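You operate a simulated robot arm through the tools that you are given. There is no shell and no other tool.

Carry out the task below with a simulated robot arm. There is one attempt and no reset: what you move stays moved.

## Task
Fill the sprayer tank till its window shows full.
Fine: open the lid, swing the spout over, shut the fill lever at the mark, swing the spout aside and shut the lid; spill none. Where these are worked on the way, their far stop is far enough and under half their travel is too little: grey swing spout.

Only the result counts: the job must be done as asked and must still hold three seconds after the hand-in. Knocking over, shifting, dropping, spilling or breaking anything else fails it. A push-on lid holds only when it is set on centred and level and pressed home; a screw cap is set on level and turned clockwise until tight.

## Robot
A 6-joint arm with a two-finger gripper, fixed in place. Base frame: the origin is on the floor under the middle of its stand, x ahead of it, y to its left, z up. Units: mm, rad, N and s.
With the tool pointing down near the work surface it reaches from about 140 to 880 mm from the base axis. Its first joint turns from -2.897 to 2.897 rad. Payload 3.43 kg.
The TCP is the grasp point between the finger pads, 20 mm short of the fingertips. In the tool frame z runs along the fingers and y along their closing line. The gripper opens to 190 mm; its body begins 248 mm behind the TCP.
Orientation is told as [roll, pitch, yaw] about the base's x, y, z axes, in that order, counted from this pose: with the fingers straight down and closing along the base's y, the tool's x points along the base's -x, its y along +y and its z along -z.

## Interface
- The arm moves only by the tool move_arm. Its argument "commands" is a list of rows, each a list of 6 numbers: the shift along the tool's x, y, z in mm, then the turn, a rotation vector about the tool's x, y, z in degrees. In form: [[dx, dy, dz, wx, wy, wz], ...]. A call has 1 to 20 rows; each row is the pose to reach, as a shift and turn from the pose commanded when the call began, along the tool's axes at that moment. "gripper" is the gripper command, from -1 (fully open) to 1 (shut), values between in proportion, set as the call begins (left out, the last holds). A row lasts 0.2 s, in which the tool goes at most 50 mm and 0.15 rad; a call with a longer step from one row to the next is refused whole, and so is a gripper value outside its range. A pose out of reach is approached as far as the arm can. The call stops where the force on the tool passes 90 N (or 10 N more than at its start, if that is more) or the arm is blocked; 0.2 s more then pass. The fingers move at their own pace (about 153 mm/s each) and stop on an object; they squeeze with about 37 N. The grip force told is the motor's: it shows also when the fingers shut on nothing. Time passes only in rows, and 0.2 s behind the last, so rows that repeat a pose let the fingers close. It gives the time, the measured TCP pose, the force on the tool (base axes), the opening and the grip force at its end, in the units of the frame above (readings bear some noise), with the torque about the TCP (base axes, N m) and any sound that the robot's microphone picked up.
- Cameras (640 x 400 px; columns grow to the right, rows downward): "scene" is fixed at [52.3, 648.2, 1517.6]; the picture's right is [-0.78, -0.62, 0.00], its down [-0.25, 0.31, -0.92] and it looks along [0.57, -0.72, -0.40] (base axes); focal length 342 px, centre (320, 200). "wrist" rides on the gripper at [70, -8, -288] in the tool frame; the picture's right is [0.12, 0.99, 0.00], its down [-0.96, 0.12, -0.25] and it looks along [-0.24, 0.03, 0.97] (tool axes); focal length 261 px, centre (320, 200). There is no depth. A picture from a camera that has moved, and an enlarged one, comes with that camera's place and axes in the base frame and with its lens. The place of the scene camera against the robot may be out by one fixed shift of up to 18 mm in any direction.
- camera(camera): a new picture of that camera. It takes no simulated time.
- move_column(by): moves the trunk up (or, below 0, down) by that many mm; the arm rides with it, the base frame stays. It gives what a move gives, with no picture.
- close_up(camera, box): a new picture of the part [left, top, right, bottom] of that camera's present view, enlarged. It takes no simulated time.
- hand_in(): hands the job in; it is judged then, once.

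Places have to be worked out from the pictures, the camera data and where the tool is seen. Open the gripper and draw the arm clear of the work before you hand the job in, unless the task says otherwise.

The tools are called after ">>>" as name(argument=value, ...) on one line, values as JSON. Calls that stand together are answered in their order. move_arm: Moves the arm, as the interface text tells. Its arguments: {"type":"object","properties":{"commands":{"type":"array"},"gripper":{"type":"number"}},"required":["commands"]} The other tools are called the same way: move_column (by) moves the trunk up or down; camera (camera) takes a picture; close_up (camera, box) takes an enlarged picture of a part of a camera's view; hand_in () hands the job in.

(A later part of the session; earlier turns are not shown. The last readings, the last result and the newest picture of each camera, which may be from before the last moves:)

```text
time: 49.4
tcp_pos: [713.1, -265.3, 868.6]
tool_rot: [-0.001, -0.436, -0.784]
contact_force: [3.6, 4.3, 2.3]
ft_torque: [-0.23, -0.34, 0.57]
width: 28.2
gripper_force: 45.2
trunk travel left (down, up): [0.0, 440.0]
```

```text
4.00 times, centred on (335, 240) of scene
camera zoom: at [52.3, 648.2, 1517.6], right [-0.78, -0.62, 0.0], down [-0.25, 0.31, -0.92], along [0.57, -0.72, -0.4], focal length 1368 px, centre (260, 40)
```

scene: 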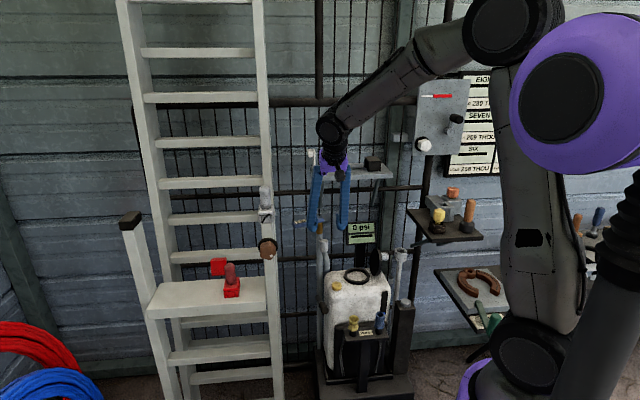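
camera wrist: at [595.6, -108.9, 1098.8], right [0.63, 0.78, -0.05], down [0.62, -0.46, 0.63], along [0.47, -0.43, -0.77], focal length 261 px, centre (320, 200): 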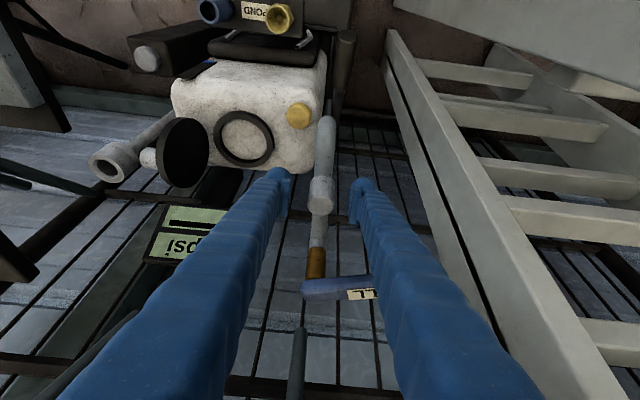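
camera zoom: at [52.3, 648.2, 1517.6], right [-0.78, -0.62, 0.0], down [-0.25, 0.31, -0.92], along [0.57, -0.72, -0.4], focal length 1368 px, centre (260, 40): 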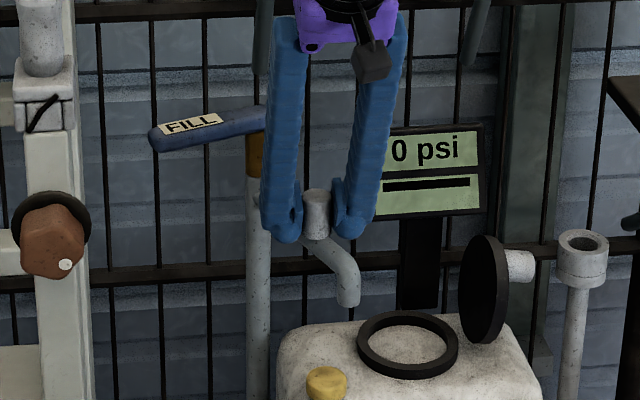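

The spout follows with little force. Continue to about 50°.

>>> move_arm(commands=[[-3.7, -8.8, 1.8, 0, 0, 0], [-8.2, -17.3, 3.9, 0, 0, 0], [-13.3, -25.4, 6.3, 0, 0, 0], [-19.1, -32.9, 8.9, 0, 0, 0], [-25.3, -39.8, 11.9, 0, 0, 0], [-32.2, -46.1, 15.1, 0, 0, 0]])

>>> close_up(camera="scene", box=[285, 190, 385, 290])

>>> camera(camera="wrist")

```text
time: 50.8
tcp_pos: [704.8, -324.3, 867.9]
tool_rot: [-0.002, -0.437, -0.785]
contact_force: [6.2, 2.8, -4.5]
ft_torque: [0.1, -0.02, 0.22]
width: 28.4
gripper_force: 45.1
trunk travel left (down, up): [0.0, 440.0]
```

```text
4.00 times, centred on (335, 240) of scene
camera zoom: at [52.3, 648.2, 1517.6], right [-0.78, -0.62, 0.0], down [-0.25, 0.31, -0.92], along [0.57, -0.72, -0.4], focal length 1368 px, centre (260, 40)
```

zoom: 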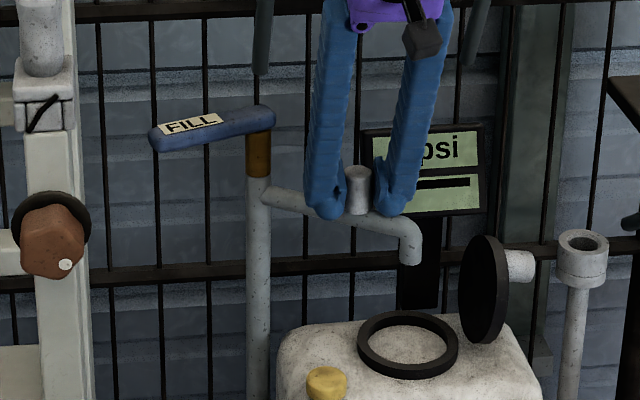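

```text
taken
camera wrist: at [567.4, -200.0, 1098.9], right [0.63, 0.78, -0.05], down [0.62, -0.46, 0.63], along [0.47, -0.43, -0.77], focal length 261 px, centre (320, 200)
```

wrist: 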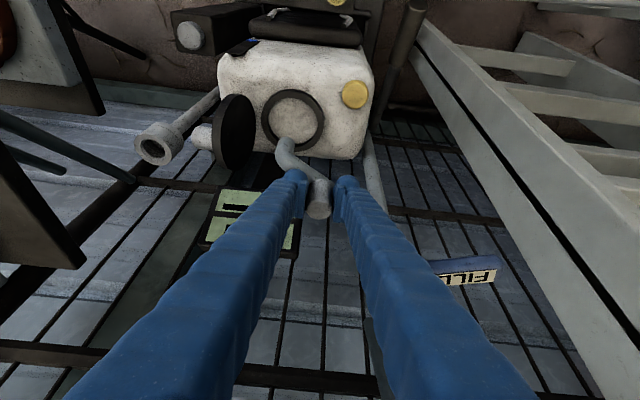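

The spout tip is approaching the filler ring; I continue in small steps and watch for the stop.

>>> move_arm(commands=[[-3.6, -2.9, 1.7, 0, 0, 0], [-7.3, -5.6, 3.4, 0, 0, 0], [-11.1, -8.1, 5.2, 0, 0, 0], [-15, -10.5, 7, 0, 0, 0]])

>>> close_up(camera="scene", box=[285, 190, 385, 290])

>>> close_up(camera="wrist", box=[200, 60, 400, 240])

```text
time: 51.8
tcp_pos: [710.6, -339.7, 867.8]
tool_rot: [0.0, -0.44, -0.782]
contact_force: [17.0, 57.7, 9.2]
ft_torque: [0.5, 0.05, 0.35]
width: 28.9
gripper_force: 45.3
trunk travel left (down, up): [0.0, 440.0]
```

```text
4.00 times, centred on (335, 240) of scene
camera zoom: at [52.3, 648.2, 1517.6], right [-0.78, -0.62, 0.0], down [-0.25, 0.31, -0.92], along [0.57, -0.72, -0.4], focal length 1368 px, centre (260, 40)
```

zoom: 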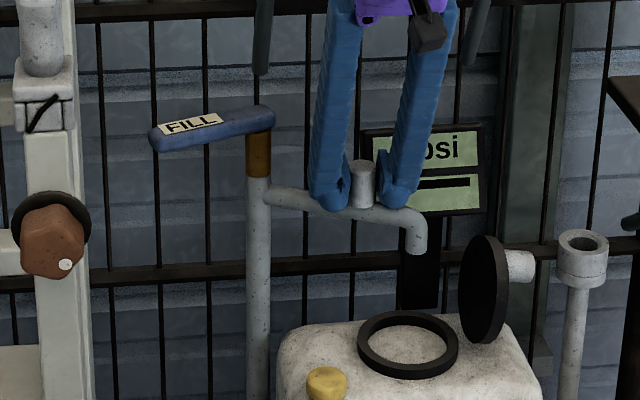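

```text
2.22 times, centred on (300, 150) of wrist
camera zoom: at [572.0, -215.1, 1098.3], right [0.62, 0.78, -0.05], down [0.62, -0.46, 0.63], along [0.47, -0.43, -0.77], focal length 579 px, centre (364, 311)
```

zoom: 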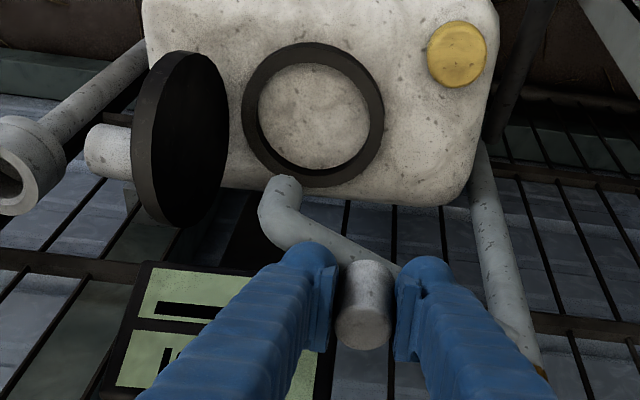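

The spout has reached its far stop (60 N), tip over the filler ring. I relax the load, then open the gripper.

>>> move_arm(commands=[[4, 2.6, -1.9, 0, 0, 0], [6, 4, -2.8, 0, 0, 0]])

```text
time: 52.4
tcp_pos: [708.7, -336.5, 869.7]
tool_rot: [-0.001, -0.443, -0.784]
contact_force: [33.5, 7.3, 9.4]
ft_torque: [-0.46, -0.45, -0.28]
width: 28.5
gripper_force: 44.6
trunk travel left (down, up): [0.0, 440.0]
```

Remaining load is radial; I shift slightly inward and then open the fingers.

>>> move_arm(commands=[[-3.2, 2, 1.5, 0, 0, 0]])

>>> move_arm(commands=[[0, 0, 0, 0, 0, 0], [0, 0, 0, 0, 0, 0]], gripper=0.3)

>>> close_up(camera="scene", box=[285, 190, 385, 290])

>>> close_up(camera="wrist", box=[200, 60, 400, 240])

```text
time: 52.8
tcp_pos: [708.6, -337.4, 869.2]
tool_rot: [-0.001, -0.44, -0.783]
contact_force: [18.3, 9.5, 21.5]
ft_torque: [-0.12, -0.22, 0.28]
width: 28.6
gripper_force: 44.5
trunk travel left (down, up): [0.0, 440.0]
```

```text
time: 53.4
tcp_pos: [707.2, -338.8, 865.5]
tool_rot: [-0.004, -0.434, -0.786]
contact_force: [0.2, 0.6, -0.9]
ft_torque: [0.03, -0.02, -0.02]
width: 66.7
gripper_force: 0.0
trunk travel left (down, up): [0.0, 440.0]
```

```text
4.00 times, centred on (335, 240) of scene
camera zoom: at [52.3, 648.2, 1517.6], right [-0.78, -0.62, 0.0], down [-0.25, 0.31, -0.92], along [0.57, -0.72, -0.4], focal length 1368 px, centre (260, 40)
```

zoom: 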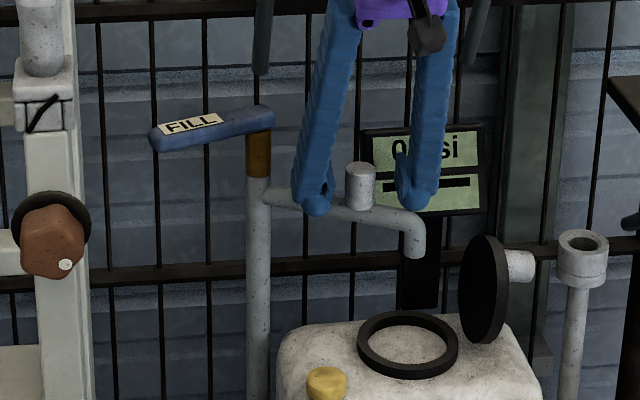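

```text
2.22 times, centred on (300, 150) of wrist
camera zoom: at [571.0, -213.3, 1096.6], right [0.63, 0.78, -0.05], down [0.63, -0.46, 0.63], along [0.46, -0.43, -0.78], focal length 579 px, centre (364, 311)
```

zoom: 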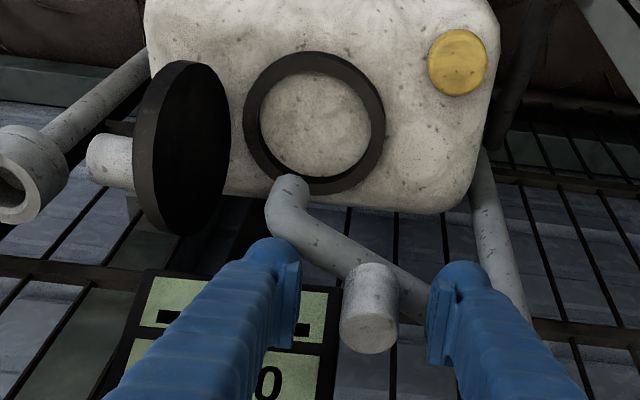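

The spout stays over the ring with its tip right above the ring centre. Now I retreat along the tool axis and away from the wall to set up for the FILL lever.

>>> move_arm(commands=[[0, 0, -30, 0, 0, 0], [0, 0, -60, 0, 0, 0], [45, 0, -81, 0, 0, 0], [90.5, 0, -102.4, 0, 0, 0]])

>>> camera(camera="wrist")

>>> close_up(camera="scene", box=[280, 190, 400, 310])

```text
refused: row 4 steps farther than a row can; nothing moved
```

```text
taken
camera wrist: at [571.0, -213.3, 1096.6], right [0.63, 0.78, -0.05], down [0.63, -0.46, 0.63], along [0.46, -0.43, -0.78], focal length 261 px, centre (320, 200)
```

wrist: 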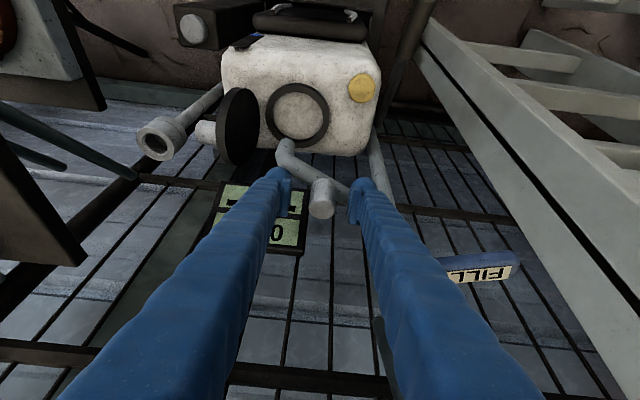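

```text
3.33 times, centred on (340, 250) of scene
camera zoom: at [52.3, 648.2, 1517.6], right [-0.78, -0.62, 0.0], down [-0.25, 0.31, -0.92], along [0.57, -0.72, -0.4], focal length 1140 px, centre (253, 33)
```

zoom: 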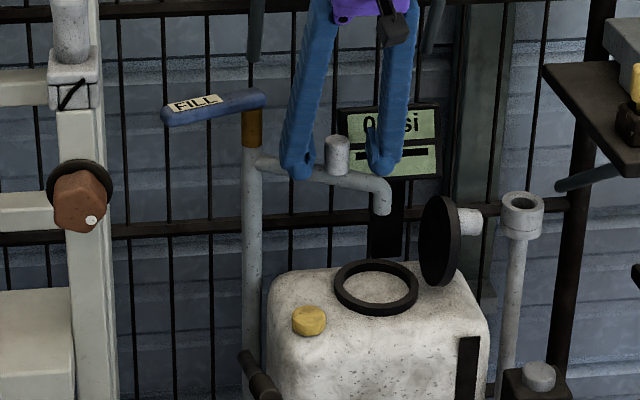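

One step was slightly too long; I split it.

>>> move_arm(commands=[[0, 0, -30, 0, 0, 0], [0, 0, -60, 0, 0, 0], [30, 0, -74, 0, 0, 0], [60, 0, -88, 0, 0, 0], [90.5, 0, -102.4, 0, 0, 0]])

>>> close_up(camera="scene", box=[280, 190, 400, 310])

```text
time: 54.6
tcp_pos: [621.3, -249.2, 923.5]
tool_rot: [-0.003, -0.437, -0.785]
contact_force: [0.7, -0.7, 0.0]
ft_torque: [0.04, 0.01, 0.0]
width: 66.6
gripper_force: 0.0
trunk travel left (down, up): [0.0, 440.0]
```

```text
3.33 times, centred on (340, 250) of scene
camera zoom: at [52.3, 648.2, 1517.6], right [-0.78, -0.62, 0.0], down [-0.25, 0.31, -0.92], along [0.57, -0.72, -0.4], focal length 1140 px, centre (253, 33)
```

zoom: 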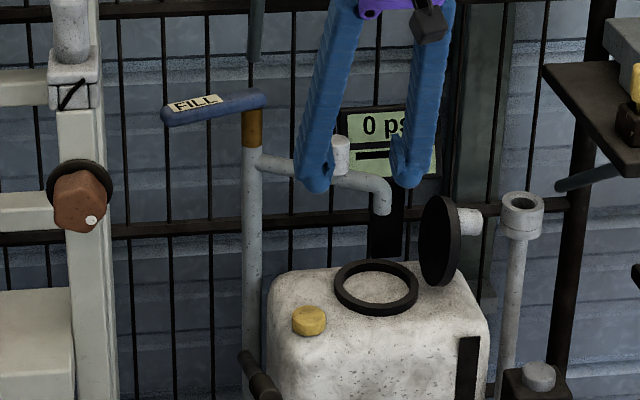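

Clear of the spout. Now I rotate the tool 70° about its own axis and move left so the fingers can straddle the FILL bar.

>>> move_arm(commands=[[-3.6, 16.7, -6.8, 0, 0, 7], [-7.2, 33.4, -13.5, 0, 0, 14], [-10.9, 50, -20.3, 0, 0, 21], [-14.5, 66.7, -27, 0, 0, 28], [-18.1, 83.4, -33.8, 0, 0, 35], [-21.7, 100, -40.5, 0, 0, 42], [-25.3, 116.8, -47.3, 0, 0, 49], [-29, 133.4, -54, 0, 0, 56], [-32.6, 150, -60.8, 0, 0, 63], [-36.2, 166.8, -67.5, 0, 0, 70]])

>>> camera(camera="wrist")

>>> camera(camera="scene")

```text
time: 56.8
tcp_pos: [741.8, -131.9, 997.6]
tool_rot: [0.412, -0.147, -2.039]
contact_force: [-0.4, 0.0, -0.6]
ft_torque: [0.03, -0.03, -0.02]
width: 66.3
gripper_force: 0.1
trunk travel left (down, up): [0.0, 440.0]
```

```text
taken
camera wrist: at [680.1, 17.1, 1243.6], right [0.89, -0.25, 0.38], down [-0.41, -0.82, 0.41], along [0.2, -0.52, -0.83], focal length 261 px, centre (320, 200)
```

wrist: 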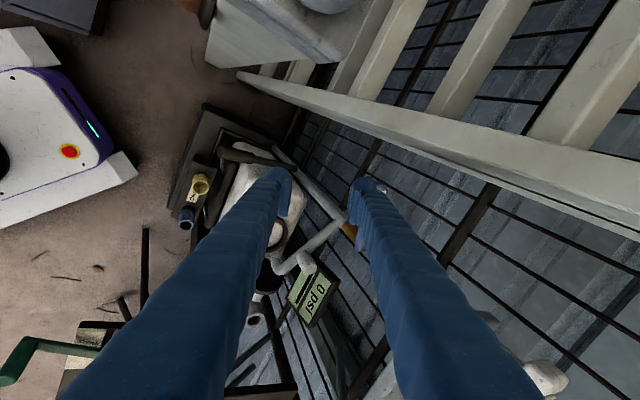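

```text
taken
```

scene: 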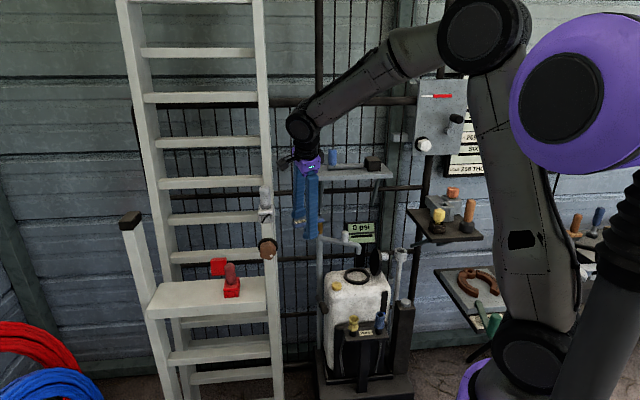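

The ladder rail is at u≈555, well clear. I move to a standoff 90 mm above the FILL bar along the tool axis.

>>> move_arm(commands=[[-12.4, 33.2, 12.8, 0, 0, 0], [-24.7, 66.5, 25.7, 0, 0, 0], [-37.1, 99.7, 38.5, 0, 0, 0]])

>>> camera(camera="wrist")

>>> close_up(camera="scene", box=[260, 130, 380, 260])

```text
time: 57.6
tcp_pos: [822.9, -216.4, 1009.8]
tool_rot: [0.414, -0.148, -2.035]
contact_force: [0.0, 0.7, 0.4]
ft_torque: [-0.02, -0.05, -0.01]
width: 66.7
gripper_force: 0.1
trunk travel left (down, up): [0.0, 440.0]
```

```text
taken
camera wrist: at [761.6, -65.6, 1255.9], right [0.89, -0.25, 0.38], down [-0.4, -0.82, 0.41], along [0.2, -0.52, -0.83], focal length 261 px, centre (320, 200)
```

wrist: 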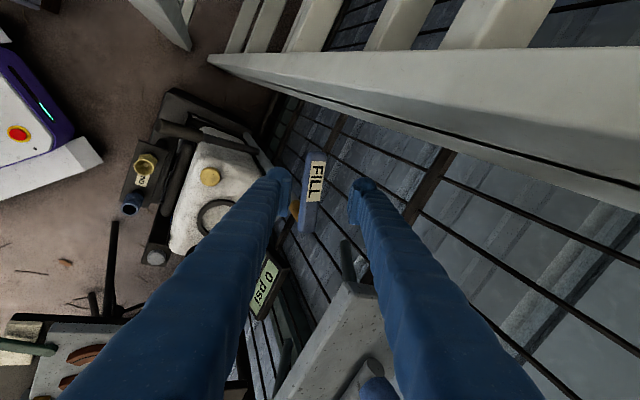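

```text
3.08 times, centred on (320, 195) of scene
camera zoom: at [52.3, 648.2, 1517.6], right [-0.78, -0.62, 0.0], down [-0.25, 0.31, -0.92], along [0.57, -0.72, -0.4], focal length 1052 px, centre (320, 215)
```

zoom: 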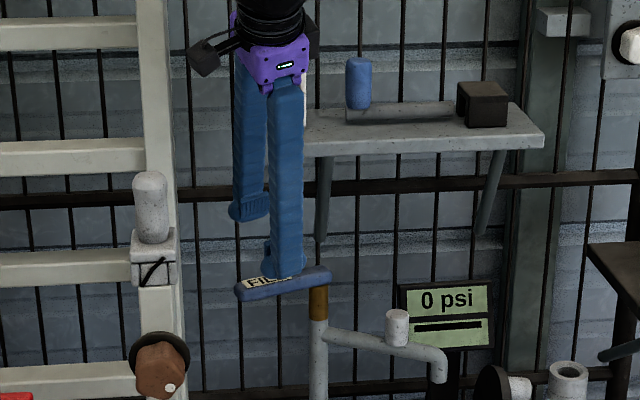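

The bar sits between the fingertips, ~11 mm toward -y of the tool axis. I correct that while descending.

>>> move_arm(commands=[[0, -5, 28, 0, 0, 0], [0, -10, 55, 0, 0, 0], [0, -11, 72, 0, 0, 0]])

>>> close_up(camera="wrist", box=[240, 100, 400, 260])

>>> close_up(camera="scene", box=[280, 190, 340, 250])

```text
time: 58.4
tcp_pos: [834.1, -233.6, 939.5]
tool_rot: [0.414, -0.146, -2.037]
contact_force: [-0.7, 0.1, 0.1]
ft_torque: [-0.02, -0.02, 0.01]
width: 66.7
gripper_force: 0.0
trunk travel left (down, up): [0.0, 440.0]
```

```text
2.50 times, centred on (320, 180) of wrist
camera zoom: at [771.8, -82.3, 1185.2], right [0.89, -0.25, 0.38], down [-0.4, -0.82, 0.41], along [0.2, -0.52, -0.83], focal length 652 px, centre (320, 250)
```

zoom: 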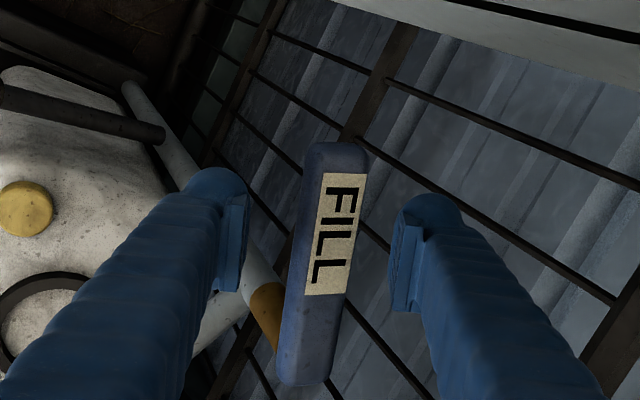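

```text
6.67 times, centred on (310, 220) of scene
camera zoom: at [52.3, 648.2, 1517.6], right [-0.78, -0.62, 0.0], down [-0.25, 0.31, -0.92], along [0.57, -0.72, -0.4], focal length 2280 px, centre (387, 67)
```

zoom: 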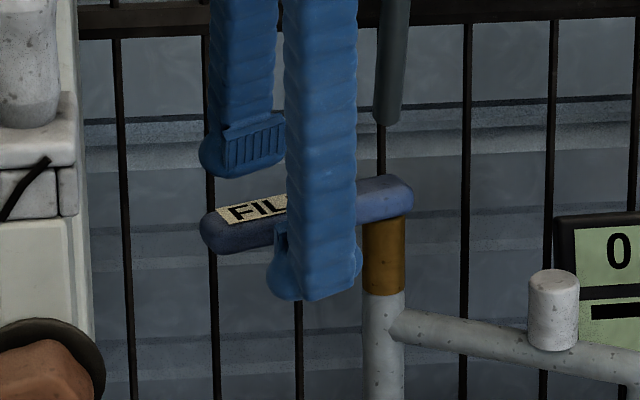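

The bar is between the fingers; the back finger is still a bit high, so I go 17 mm further down.

>>> move_arm(commands=[[0, 1, 9, 0, 0, 0], [0, 2, 18, 0, 0, 0]])

>>> close_up(camera="wrist", box=[240, 100, 400, 260])

>>> close_up(camera="scene", box=[280, 190, 340, 250])

```text
time: 59.0
tcp_pos: [841.5, -238.0, 922.8]
tool_rot: [0.412, -0.146, -2.037]
contact_force: [0.0, 0.1, 0.1]
ft_torque: [-0.02, -0.01, -0.05]
width: 66.9
gripper_force: 0.1
trunk travel left (down, up): [0.0, 440.0]
```

```text
2.50 times, centred on (320, 180) of wrist
camera zoom: at [779.6, -86.9, 1169.6], right [0.89, -0.25, 0.38], down [-0.4, -0.82, 0.41], along [0.2, -0.52, -0.83], focal length 652 px, centre (320, 250)
```

zoom: 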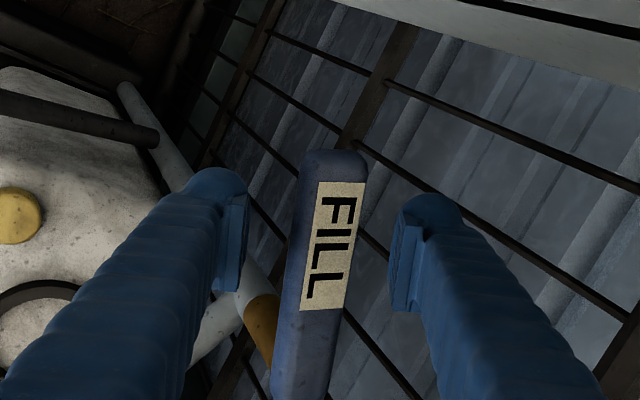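

```text
6.67 times, centred on (310, 220) of scene
camera zoom: at [52.3, 648.2, 1517.6], right [-0.78, -0.62, 0.0], down [-0.25, 0.31, -0.92], along [0.57, -0.72, -0.4], focal length 2280 px, centre (387, 67)
```

zoom: 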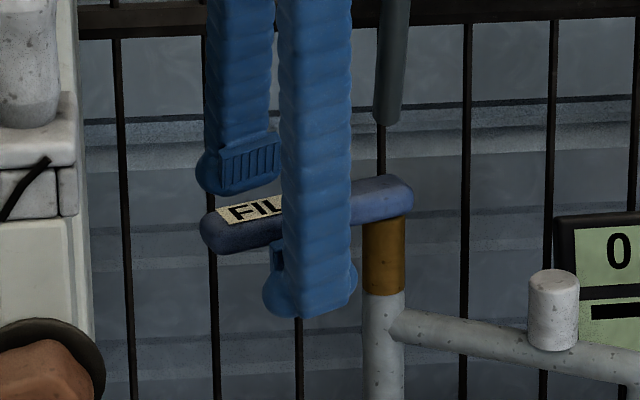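

Fingers straddle the bar with enough overlap. Before opening, I check that the scene camera sees the level window and the spout/ring alignment.

>>> close_up(camera="scene", box=[350, 260, 400, 330])

>>> close_up(camera="scene", box=[330, 220, 400, 290])

```text
5.71 times, centred on (375, 295) of scene
camera zoom: at [52.3, 648.2, 1517.6], right [-0.78, -0.62, 0.0], down [-0.25, 0.31, -0.92], along [0.57, -0.72, -0.4], focal length 1955 px, centre (6, -343)
```

zoom: 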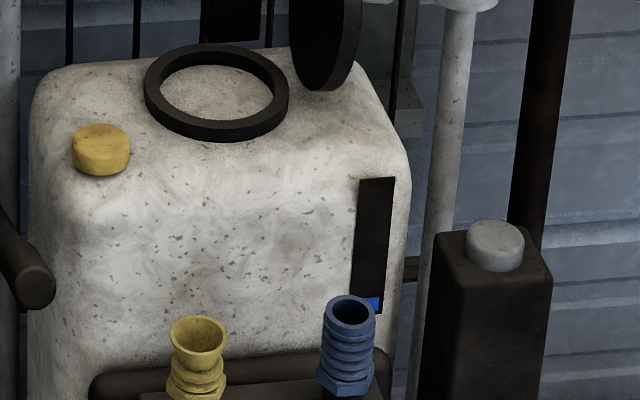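

```text
5.71 times, centred on (365, 255) of scene
camera zoom: at [52.3, 648.2, 1517.6], right [-0.78, -0.62, 0.0], down [-0.25, 0.31, -0.92], along [0.57, -0.72, -0.4], focal length 1955 px, centre (63, -114)
```

zoom: 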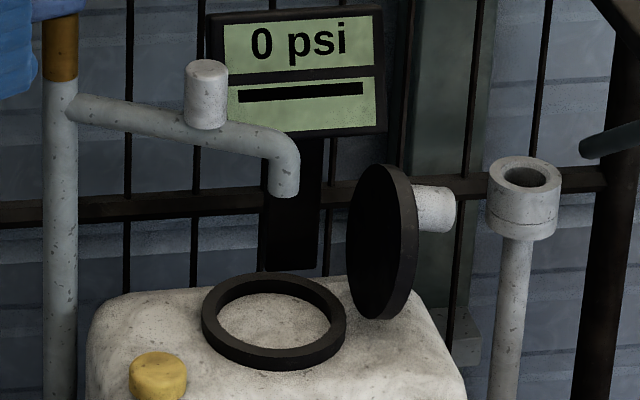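

The window (blue at the bottom) is clearly visible from the scene camera, and the spout tip is over the ring. I narrow the fingers to ~50 mm around the bar and gently turn it counter-clockwise (toward me) to test its direction.

>>> move_arm(commands=[[0, 0, 0, 0, 0, 0], [-1, -5.9, -2.4, 0, 0, -5], [-2.7, -11.8, -4.8, 0, 0, -10], [-4.9, -17.4, -6.9, 0, 0, -15], [-7.6, -23, -8.9, 0, 0, -20]], gripper=0.474)

>>> close_up(camera="scene", box=[280, 190, 400, 330])

>>> close_up(camera="wrist", box=[240, 100, 400, 260])

```text
time: 60.2
tcp_pos: [815.5, -233.1, 923.9]
tool_rot: [0.342, -0.278, -1.706]
contact_force: [-0.2, 0.8, 0.2]
ft_torque: [0.01, 0.14, 0.0]
width: 50.4
gripper_force: 0.2
trunk travel left (down, up): [0.0, 440.0]
```

```text
2.86 times, centred on (340, 260) of scene
camera zoom: at [52.3, 648.2, 1517.6], right [-0.78, -0.62, 0.0], down [-0.25, 0.31, -0.92], along [0.57, -0.72, -0.4], focal length 977 px, centre (263, 29)
```

zoom: 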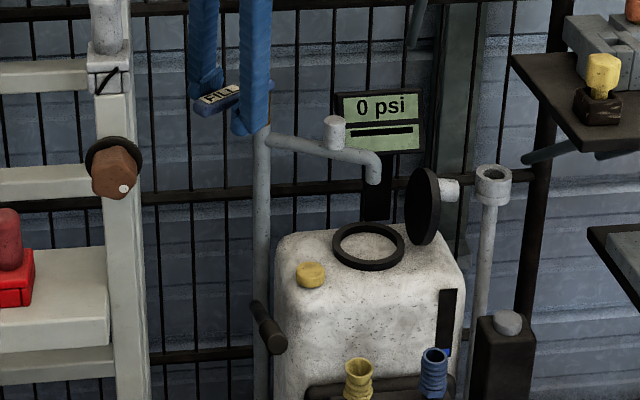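

```text
2.50 times, centred on (320, 180) of wrist
camera zoom: at [731.1, -80.1, 1161.6], right [0.95, 0.08, 0.29], down [-0.09, -0.85, 0.52], along [0.29, -0.53, -0.8], focal length 652 px, centre (320, 250)
```

zoom: 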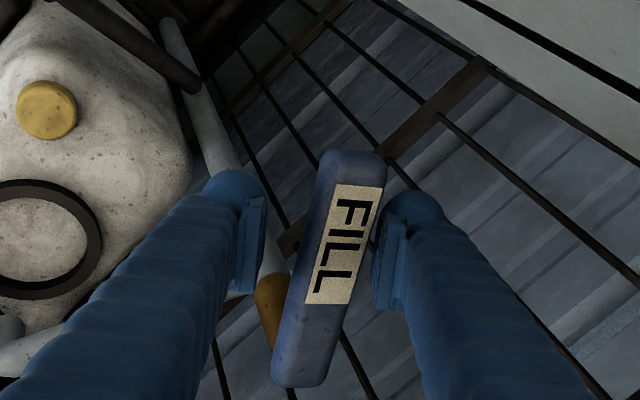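

The bar is turning freely counter-clockwise (about 10° so far, no force). I continue another 20° and watch the window.

>>> move_arm(commands=[[-1.1, -6.1, -1.9, 0, 0, -5], [-2.7, -12.1, -3.6, 0, 0, -10], [-4.9, -18, -5.1, 0, 0, -15], [-7.6, -23.7, -6.4, 0, 0, -20]])

>>> close_up(camera="scene", box=[280, 190, 400, 330])

>>> close_up(camera="wrist", box=[240, 100, 400, 260])

```text
time: 61.2
tcp_pos: [789.5, -237.0, 923.6]
tool_rot: [0.226, -0.376, -1.35]
contact_force: [2.0, 0.0, 0.9]
ft_torque: [0.03, -0.05, 0.0]
width: 50.5
gripper_force: 0.0
trunk travel left (down, up): [0.0, 440.0]
```

```text
2.86 times, centred on (340, 260) of scene
camera zoom: at [52.3, 648.2, 1517.6], right [-0.78, -0.62, 0.0], down [-0.25, 0.31, -0.92], along [0.57, -0.72, -0.4], focal length 977 px, centre (263, 29)
```

zoom: 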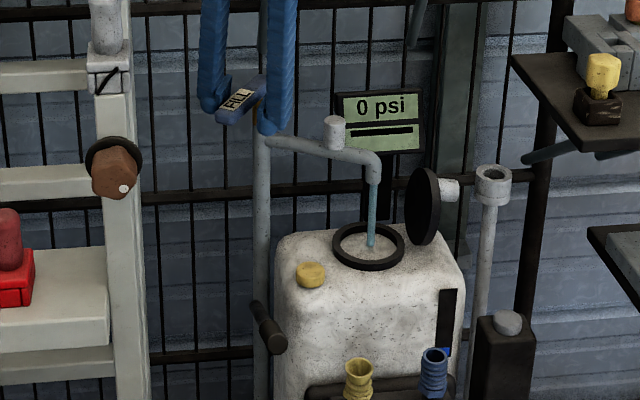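

```text
2.50 times, centred on (320, 180) of wrist
camera zoom: at [681.7, -90.1, 1155.8], right [0.9, 0.4, 0.16], down [0.23, -0.76, 0.6], along [0.37, -0.51, -0.78], focal length 652 px, centre (320, 250)
```

zoom: 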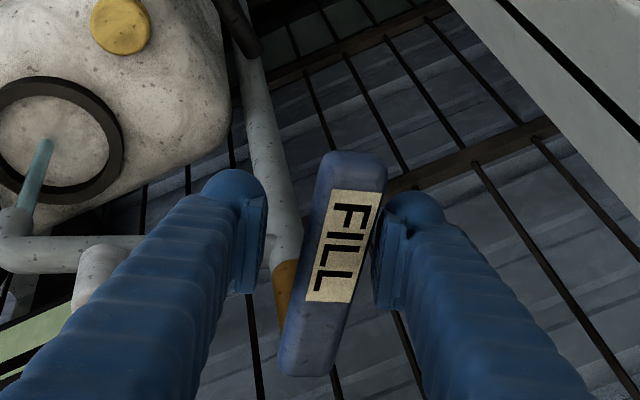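

Water is flowing from the spout into the ring. I check the window level now, before letting any more time pass.

>>> close_up(camera="scene", box=[370, 275, 400, 315])

>>> close_up(camera="scene", box=[340, 220, 385, 280])

```text
10.00 times, centred on (385, 295) of scene
camera zoom: at [52.3, 648.2, 1517.6], right [-0.78, -0.62, 0.0], down [-0.25, 0.31, -0.92], along [0.57, -0.72, -0.4], focal length 3421 px, centre (-330, -750)
```

zoom: 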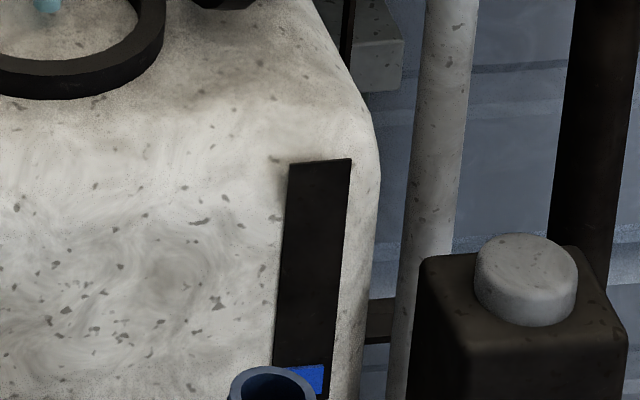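

```text
6.67 times, centred on (362, 250) of scene
camera zoom: at [52.3, 648.2, 1517.6], right [-0.78, -0.62, 0.0], down [-0.25, 0.31, -0.92], along [0.57, -0.72, -0.4], focal length 2280 px, centre (37, -133)
```

zoom: 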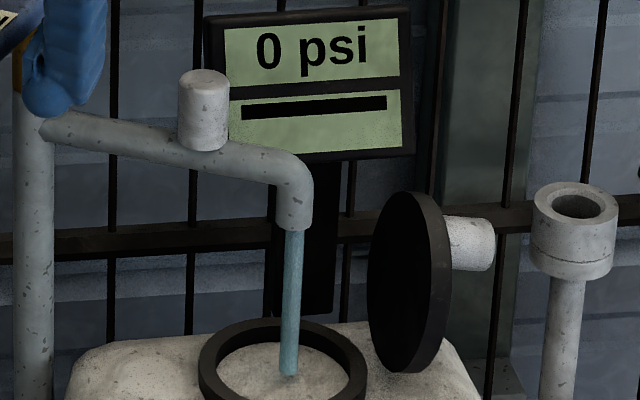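

Blue level top at row ~367 (window spans 160–398 in this zoom). I hold and let 1 s pass to measure the fill rate.

>>> move_arm(commands=[[0, 0, 0, 0, 0, 0], [0, 0, 0, 0, 0, 0], [0, 0, 0, 0, 0, 0], [0, 0, 0, 0, 0, 0]])

>>> close_up(camera="scene", box=[370, 275, 400, 315])

```text
time: 62.2
tcp_pos: [789.9, -238.2, 923.4]
tool_rot: [0.228, -0.376, -1.352]
contact_force: [-0.1, 0.5, -0.1]
ft_torque: [0.02, 0.0, -0.05]
width: 50.2
gripper_force: 0.8
trunk travel left (down, up): [0.0, 440.0]
```

```text
10.00 times, centred on (385, 295) of scene
camera zoom: at [52.3, 648.2, 1517.6], right [-0.78, -0.62, 0.0], down [-0.25, 0.31, -0.92], along [0.57, -0.72, -0.4], focal length 3421 px, centre (-330, -750)
```

zoom: 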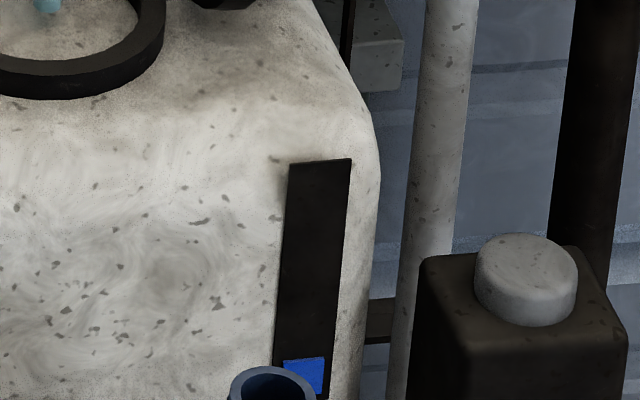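

The level rises ~9 px/s (≈198 px to go). I wait 4 s and check again.

>>> move_arm(commands=[[0, 0, 0, 0, 0, 0], [0, 0, 0, 0, 0, 0], [0, 0, 0, 0, 0, 0], [0, 0, 0, 0, 0, 0], [0, 0, 0, 0, 0, 0], [0, 0, 0, 0, 0, 0], [0, 0, 0, 0, 0, 0], [0, 0, 0, 0, 0, 0], [0, 0, 0, 0, 0, 0], [0, 0, 0, 0, 0, 0], [0, 0, 0, 0, 0, 0], [0, 0, 0, 0, 0, 0], [0, 0, 0, 0, 0, 0], [0, 0, 0, 0, 0, 0], [0, 0, 0, 0, 0, 0], [0, 0, 0, 0, 0, 0], [0, 0, 0, 0, 0, 0], [0, 0, 0, 0, 0, 0], [0, 0, 0, 0, 0, 0]])

>>> close_up(camera="scene", box=[370, 275, 400, 315])

>>> close_up(camera="scene", box=[340, 220, 385, 280])

```text
time: 66.2
tcp_pos: [789.0, -237.2, 923.7]
tool_rot: [0.228, -0.378, -1.353]
contact_force: [0.7, -0.3, 0.4]
ft_torque: [-0.04, -0.01, -0.01]
width: 50.0
gripper_force: 0.1
trunk travel left (down, up): [0.0, 440.0]
```

```text
10.00 times, centred on (385, 295) of scene
camera zoom: at [52.3, 648.2, 1517.6], right [-0.78, -0.62, 0.0], down [-0.25, 0.31, -0.92], along [0.57, -0.72, -0.4], focal length 3421 px, centre (-330, -750)
```

zoom: 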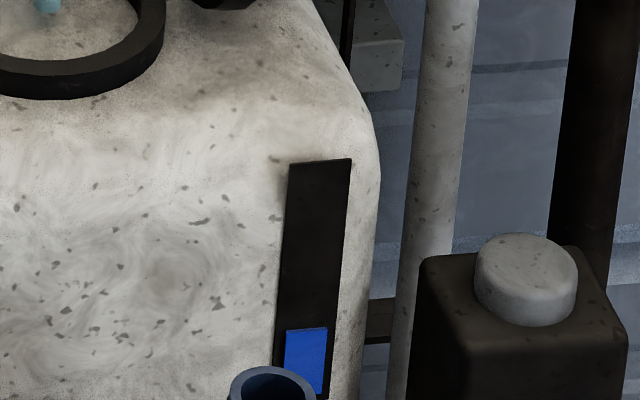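

```text
6.67 times, centred on (362, 250) of scene
camera zoom: at [52.3, 648.2, 1517.6], right [-0.78, -0.62, 0.0], down [-0.25, 0.31, -0.92], along [0.57, -0.72, -0.4], focal length 2280 px, centre (37, -133)
```

zoom: 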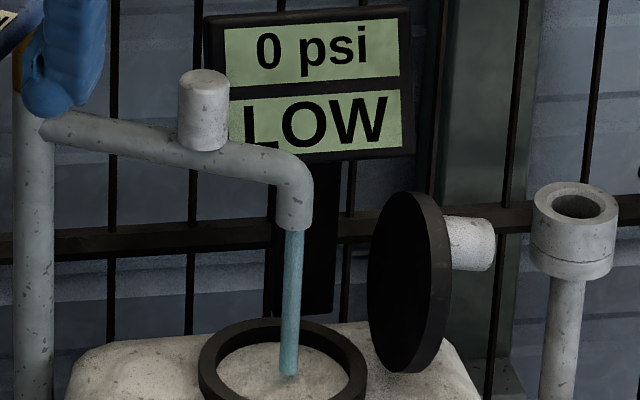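

The display's lower window now reads "LOW" — so it should change to show "FULL". Level at row 328 (~7.5 px/s). I keep waiting.

>>> move_arm(commands=[[0, 0, 0, 0, 0, 0], [0, 0, 0, 0, 0, 0], [0, 0, 0, 0, 0, 0], [0, 0, 0, 0, 0, 0], [0, 0, 0, 0, 0, 0], [0, 0, 0, 0, 0, 0], [0, 0, 0, 0, 0, 0], [0, 0, 0, 0, 0, 0], [0, 0, 0, 0, 0, 0], [0, 0, 0, 0, 0, 0], [0, 0, 0, 0, 0, 0], [0, 0, 0, 0, 0, 0], [0, 0, 0, 0, 0, 0], [0, 0, 0, 0, 0, 0], [0, 0, 0, 0, 0, 0], [0, 0, 0, 0, 0, 0], [0, 0, 0, 0, 0, 0], [0, 0, 0, 0, 0, 0], [0, 0, 0, 0, 0, 0]])

>>> close_up(camera="scene", box=[340, 220, 400, 315])

```text
time: 70.2
tcp_pos: [789.6, -237.5, 923.1]
tool_rot: [0.23, -0.377, -1.353]
contact_force: [-0.3, -0.5, -1.0]
ft_torque: [-0.01, 0.01, 0.01]
width: 50.0
gripper_force: 0.0
trunk travel left (down, up): [0.0, 440.0]
```

```text
4.21 times, centred on (370, 268) of scene
camera zoom: at [52.3, 648.2, 1517.6], right [-0.78, -0.62, 0.0], down [-0.25, 0.31, -0.92], along [0.57, -0.72, -0.4], focal length 1440 px, centre (110, -84)
```

zoom: 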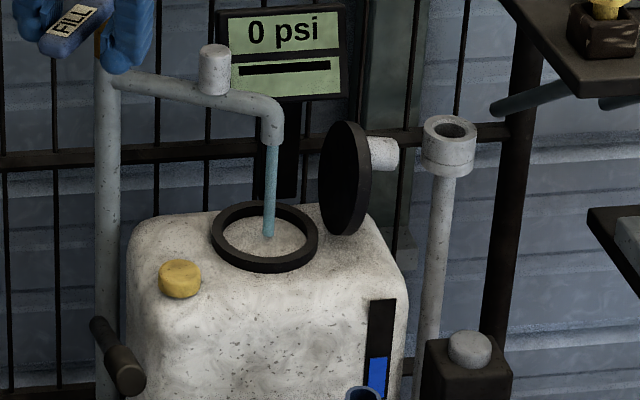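

Display reads a dash again at ~40% level; I'll continue in shorter waits and watch both the display and the blue strip.

>>> move_arm(commands=[[0, 0, 0, 0, 0, 0], [0, 0, 0, 0, 0, 0], [0, 0, 0, 0, 0, 0], [0, 0, 0, 0, 0, 0], [0, 0, 0, 0, 0, 0], [0, 0, 0, 0, 0, 0], [0, 0, 0, 0, 0, 0], [0, 0, 0, 0, 0, 0], [0, 0, 0, 0, 0, 0]])

>>> close_up(camera="scene", box=[340, 220, 400, 315])

```text
time: 72.2
tcp_pos: [790.3, -236.9, 924.1]
tool_rot: [0.229, -0.376, -1.351]
contact_force: [-0.7, -0.5, -0.3]
ft_torque: [0.0, -0.01, 0.01]
width: 49.9
gripper_force: 0.2
trunk travel left (down, up): [0.0, 440.0]
```

```text
4.21 times, centred on (370, 268) of scene
camera zoom: at [52.3, 648.2, 1517.6], right [-0.78, -0.62, 0.0], down [-0.25, 0.31, -0.92], along [0.57, -0.72, -0.4], focal length 1440 px, centre (110, -84)
```

zoom: 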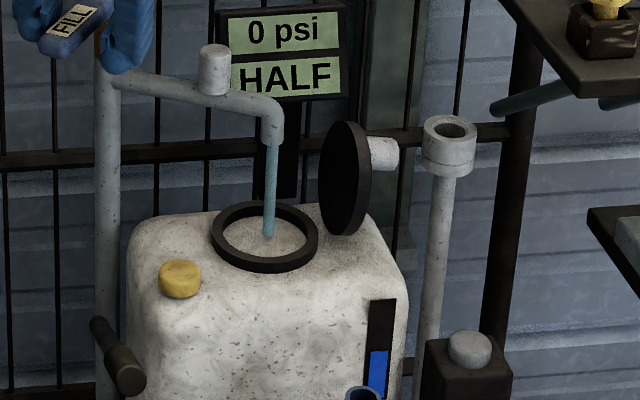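

The display now reads "HALF" (~47%), rising ~3.5 %/s. While it fills, I pre-position the front finger just short of the bar so I can shut it quickly.

>>> move_arm(commands=[[0.5, 6.3, 1.3, 0, 0, 5], [0.5, 12.7, 2.8, 0, 0, 10], [0.2, 16.4, 3.7, 0, 0, 13]])

>>> close_up(camera="scene", box=[340, 220, 400, 315])

>>> close_up(camera="wrist", box=[240, 100, 400, 260])

```text
time: 73.0
tcp_pos: [805.4, -235.5, 923.4]
tool_rot: [0.307, -0.315, -1.585]
contact_force: [0.2, -0.7, -0.3]
ft_torque: [0.01, 0.0, 0.02]
width: 50.7
gripper_force: 0.5
trunk travel left (down, up): [0.0, 440.0]
```

```text
4.21 times, centred on (370, 268) of scene
camera zoom: at [52.3, 648.2, 1517.6], right [-0.78, -0.62, 0.0], down [-0.25, 0.31, -0.92], along [0.57, -0.72, -0.4], focal length 1440 px, centre (110, -84)
```

zoom: 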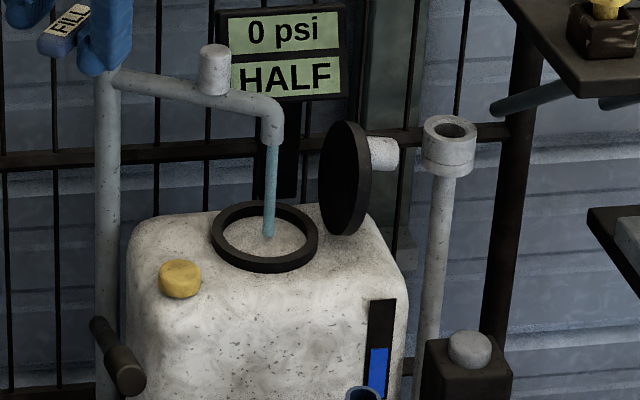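

```text
2.50 times, centred on (320, 180) of wrist
camera zoom: at [712.5, -82.5, 1159.1], right [0.95, 0.19, 0.25], down [0.02, -0.83, 0.56], along [0.31, -0.52, -0.79], focal length 652 px, centre (320, 250)
```

zoom: 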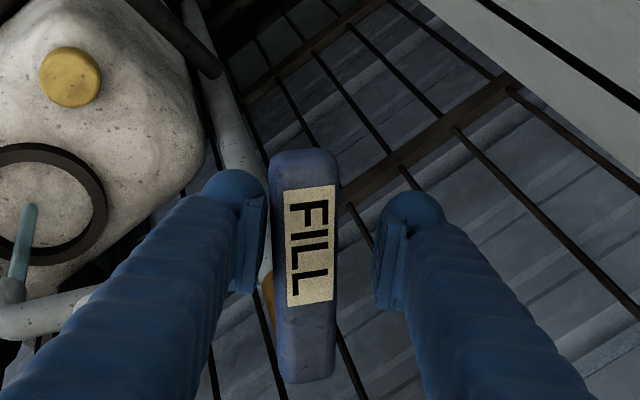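

The front finger is now ~2 mm from the bar; flow continues, "HALF" still shown. I wait 4 s more.

>>> move_arm(commands=[[0, 0, 0, 0, 0, 0], [0, 0, 0, 0, 0, 0], [0, 0, 0, 0, 0, 0], [0, 0, 0, 0, 0, 0], [0, 0, 0, 0, 0, 0], [0, 0, 0, 0, 0, 0], [0, 0, 0, 0, 0, 0], [0, 0, 0, 0, 0, 0], [0, 0, 0, 0, 0, 0], [0, 0, 0, 0, 0, 0], [0, 0, 0, 0, 0, 0], [0, 0, 0, 0, 0, 0], [0, 0, 0, 0, 0, 0], [0, 0, 0, 0, 0, 0], [0, 0, 0, 0, 0, 0], [0, 0, 0, 0, 0, 0], [0, 0, 0, 0, 0, 0], [0, 0, 0, 0, 0, 0], [0, 0, 0, 0, 0, 0]])

>>> close_up(camera="scene", box=[340, 220, 400, 315])

>>> close_up(camera="scene", box=[370, 275, 400, 315])

```text
time: 77.0
tcp_pos: [806.1, -234.2, 923.2]
tool_rot: [0.307, -0.317, -1.587]
contact_force: [0.5, 0.4, 1.0]
ft_torque: [-0.01, 0.0, 0.0]
width: 50.1
gripper_force: 0.7
trunk travel left (down, up): [0.0, 440.0]
```

```text
4.21 times, centred on (370, 268) of scene
camera zoom: at [52.3, 648.2, 1517.6], right [-0.78, -0.62, 0.0], down [-0.25, 0.31, -0.92], along [0.57, -0.72, -0.4], focal length 1440 px, centre (110, -84)
```

zoom: 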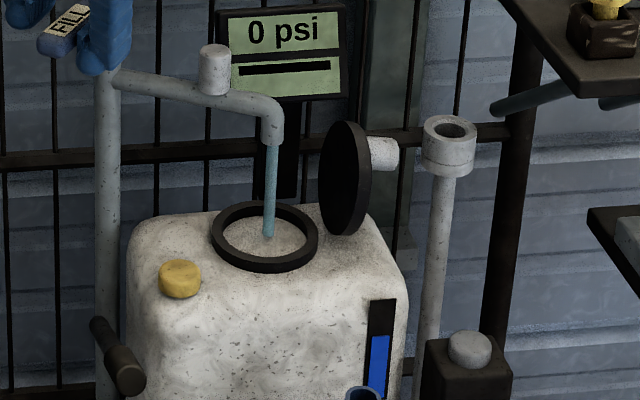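

```text
10.00 times, centred on (385, 295) of scene
camera zoom: at [52.3, 648.2, 1517.6], right [-0.78, -0.62, 0.0], down [-0.25, 0.31, -0.92], along [0.57, -0.72, -0.4], focal length 3421 px, centre (-330, -750)
```

zoom: 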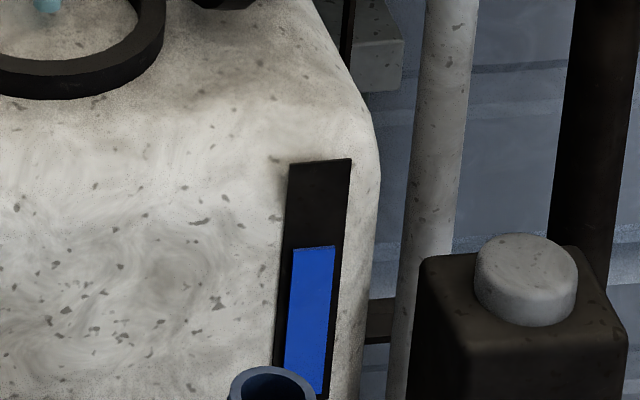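

Level 63% and the display shows a dash; the rate is a steady ~3.2 %/s. I wait 2 s then go to finer steps.

>>> move_arm(commands=[[0, 0, 0, 0, 0, 0], [0, 0, 0, 0, 0, 0], [0, 0, 0, 0, 0, 0], [0, 0, 0, 0, 0, 0], [0, 0, 0, 0, 0, 0], [0, 0, 0, 0, 0, 0], [0, 0, 0, 0, 0, 0], [0, 0, 0, 0, 0, 0], [0, 0, 0, 0, 0, 0]])

>>> close_up(camera="scene", box=[340, 220, 400, 315])

```text
time: 79.0
tcp_pos: [805.4, -234.0, 924.1]
tool_rot: [0.305, -0.316, -1.586]
contact_force: [-1.1, -0.6, 0.0]
ft_torque: [0.0, -0.02, -0.04]
width: 50.1
gripper_force: 0.1
trunk travel left (down, up): [0.0, 440.0]
```

```text
4.21 times, centred on (370, 268) of scene
camera zoom: at [52.3, 648.2, 1517.6], right [-0.78, -0.62, 0.0], down [-0.25, 0.31, -0.92], along [0.57, -0.72, -0.4], focal length 1440 px, centre (110, -84)
```

zoom: 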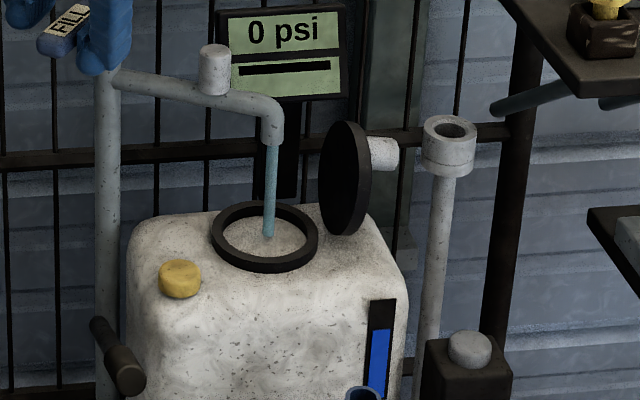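

Level ~69%, still a dash. Continue in 1.2 s steps.

>>> move_arm(commands=[[0, 0, 0, 0, 0, 0], [0, 0, 0, 0, 0, 0], [0, 0, 0, 0, 0, 0], [0, 0, 0, 0, 0, 0], [0, 0, 0, 0, 0, 0]])

>>> close_up(camera="scene", box=[340, 220, 400, 315])

```text
time: 80.2
tcp_pos: [805.5, -233.8, 922.9]
tool_rot: [0.307, -0.315, -1.584]
contact_force: [-0.7, -0.1, 0.0]
ft_torque: [0.01, 0.02, 0.0]
width: 49.9
gripper_force: 0.0
trunk travel left (down, up): [0.0, 440.0]
```

```text
4.21 times, centred on (370, 268) of scene
camera zoom: at [52.3, 648.2, 1517.6], right [-0.78, -0.62, 0.0], down [-0.25, 0.31, -0.92], along [0.57, -0.72, -0.4], focal length 1440 px, centre (110, -84)
```

zoom: 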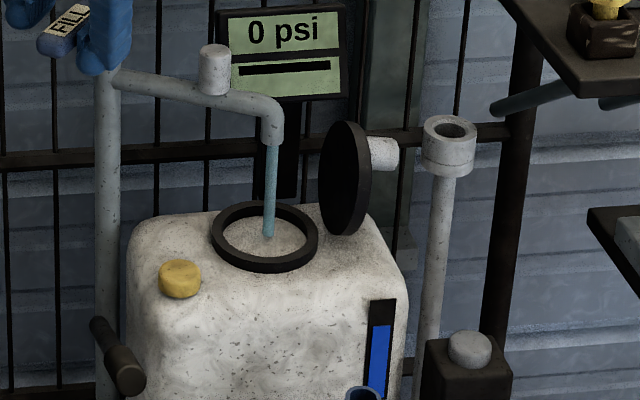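

~73%, still a dash. Another second.

>>> move_arm(commands=[[0, 0, 0, 0, 0, 0], [0, 0, 0, 0, 0, 0], [0, 0, 0, 0, 0, 0], [0, 0, 0, 0, 0, 0]])

>>> close_up(camera="scene", box=[340, 220, 400, 315])

```text
time: 81.2
tcp_pos: [805.3, -233.1, 923.9]
tool_rot: [0.308, -0.315, -1.585]
contact_force: [-0.3, 0.2, 0.3]
ft_torque: [0.02, 0.0, 0.01]
width: 50.1
gripper_force: 0.0
trunk travel left (down, up): [0.0, 440.0]
```

```text
4.21 times, centred on (370, 268) of scene
camera zoom: at [52.3, 648.2, 1517.6], right [-0.78, -0.62, 0.0], down [-0.25, 0.31, -0.92], along [0.57, -0.72, -0.4], focal length 1440 px, centre (110, -84)
```

zoom: 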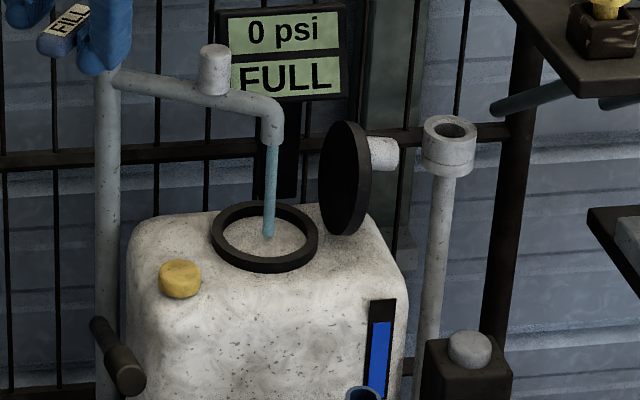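

"FULL" is displayed — I shut the lever now by driving the front finger clockwise.

>>> move_arm(commands=[[0.9, 10, 2.9, 0, 0, 8], [0.4, 19.8, 6.2, 0, 0, 16], [-1.4, 29.5, 9.8, 0, 0, 24], [-4.6, 38.5, 13.8, 0, 0, 32], [-7.8, 44.9, 16.9, 0, 0, 38]])

>>> close_up(camera="scene", box=[340, 220, 400, 315])

>>> close_up(camera="wrist", box=[240, 100, 400, 260])

```text
time: 82.4
tcp_pos: [852.3, -243.0, 921.4]
tool_rot: [0.43, -0.068, -2.214]
contact_force: [-16.1, 3.4, -1.2]
ft_torque: [-0.11, 0.23, 0.41]
width: 57.4
gripper_force: 6.7
trunk travel left (down, up): [0.0, 440.0]
```

```text
4.21 times, centred on (370, 268) of scene
camera zoom: at [52.3, 648.2, 1517.6], right [-0.78, -0.62, 0.0], down [-0.25, 0.31, -0.92], along [0.57, -0.72, -0.4], focal length 1440 px, centre (110, -84)
```

zoom: 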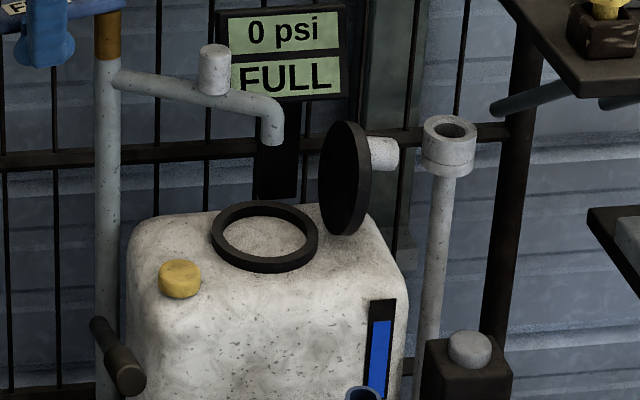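

```text
2.50 times, centred on (320, 180) of wrist
camera zoom: at [802.9, -96.4, 1174.3], right [0.81, -0.42, 0.4], down [-0.56, -0.75, 0.34], along [0.16, -0.5, -0.85], focal length 652 px, centre (320, 250)
```

zoom: 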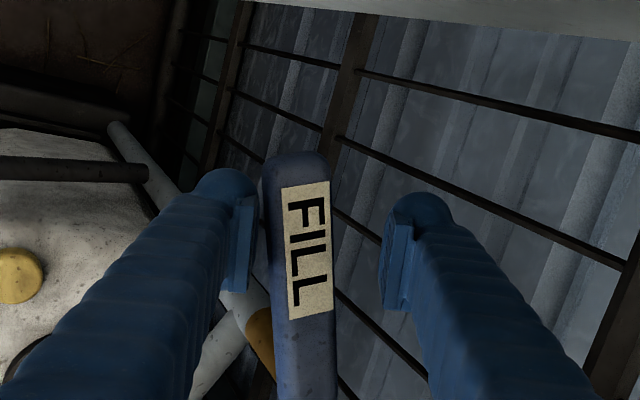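

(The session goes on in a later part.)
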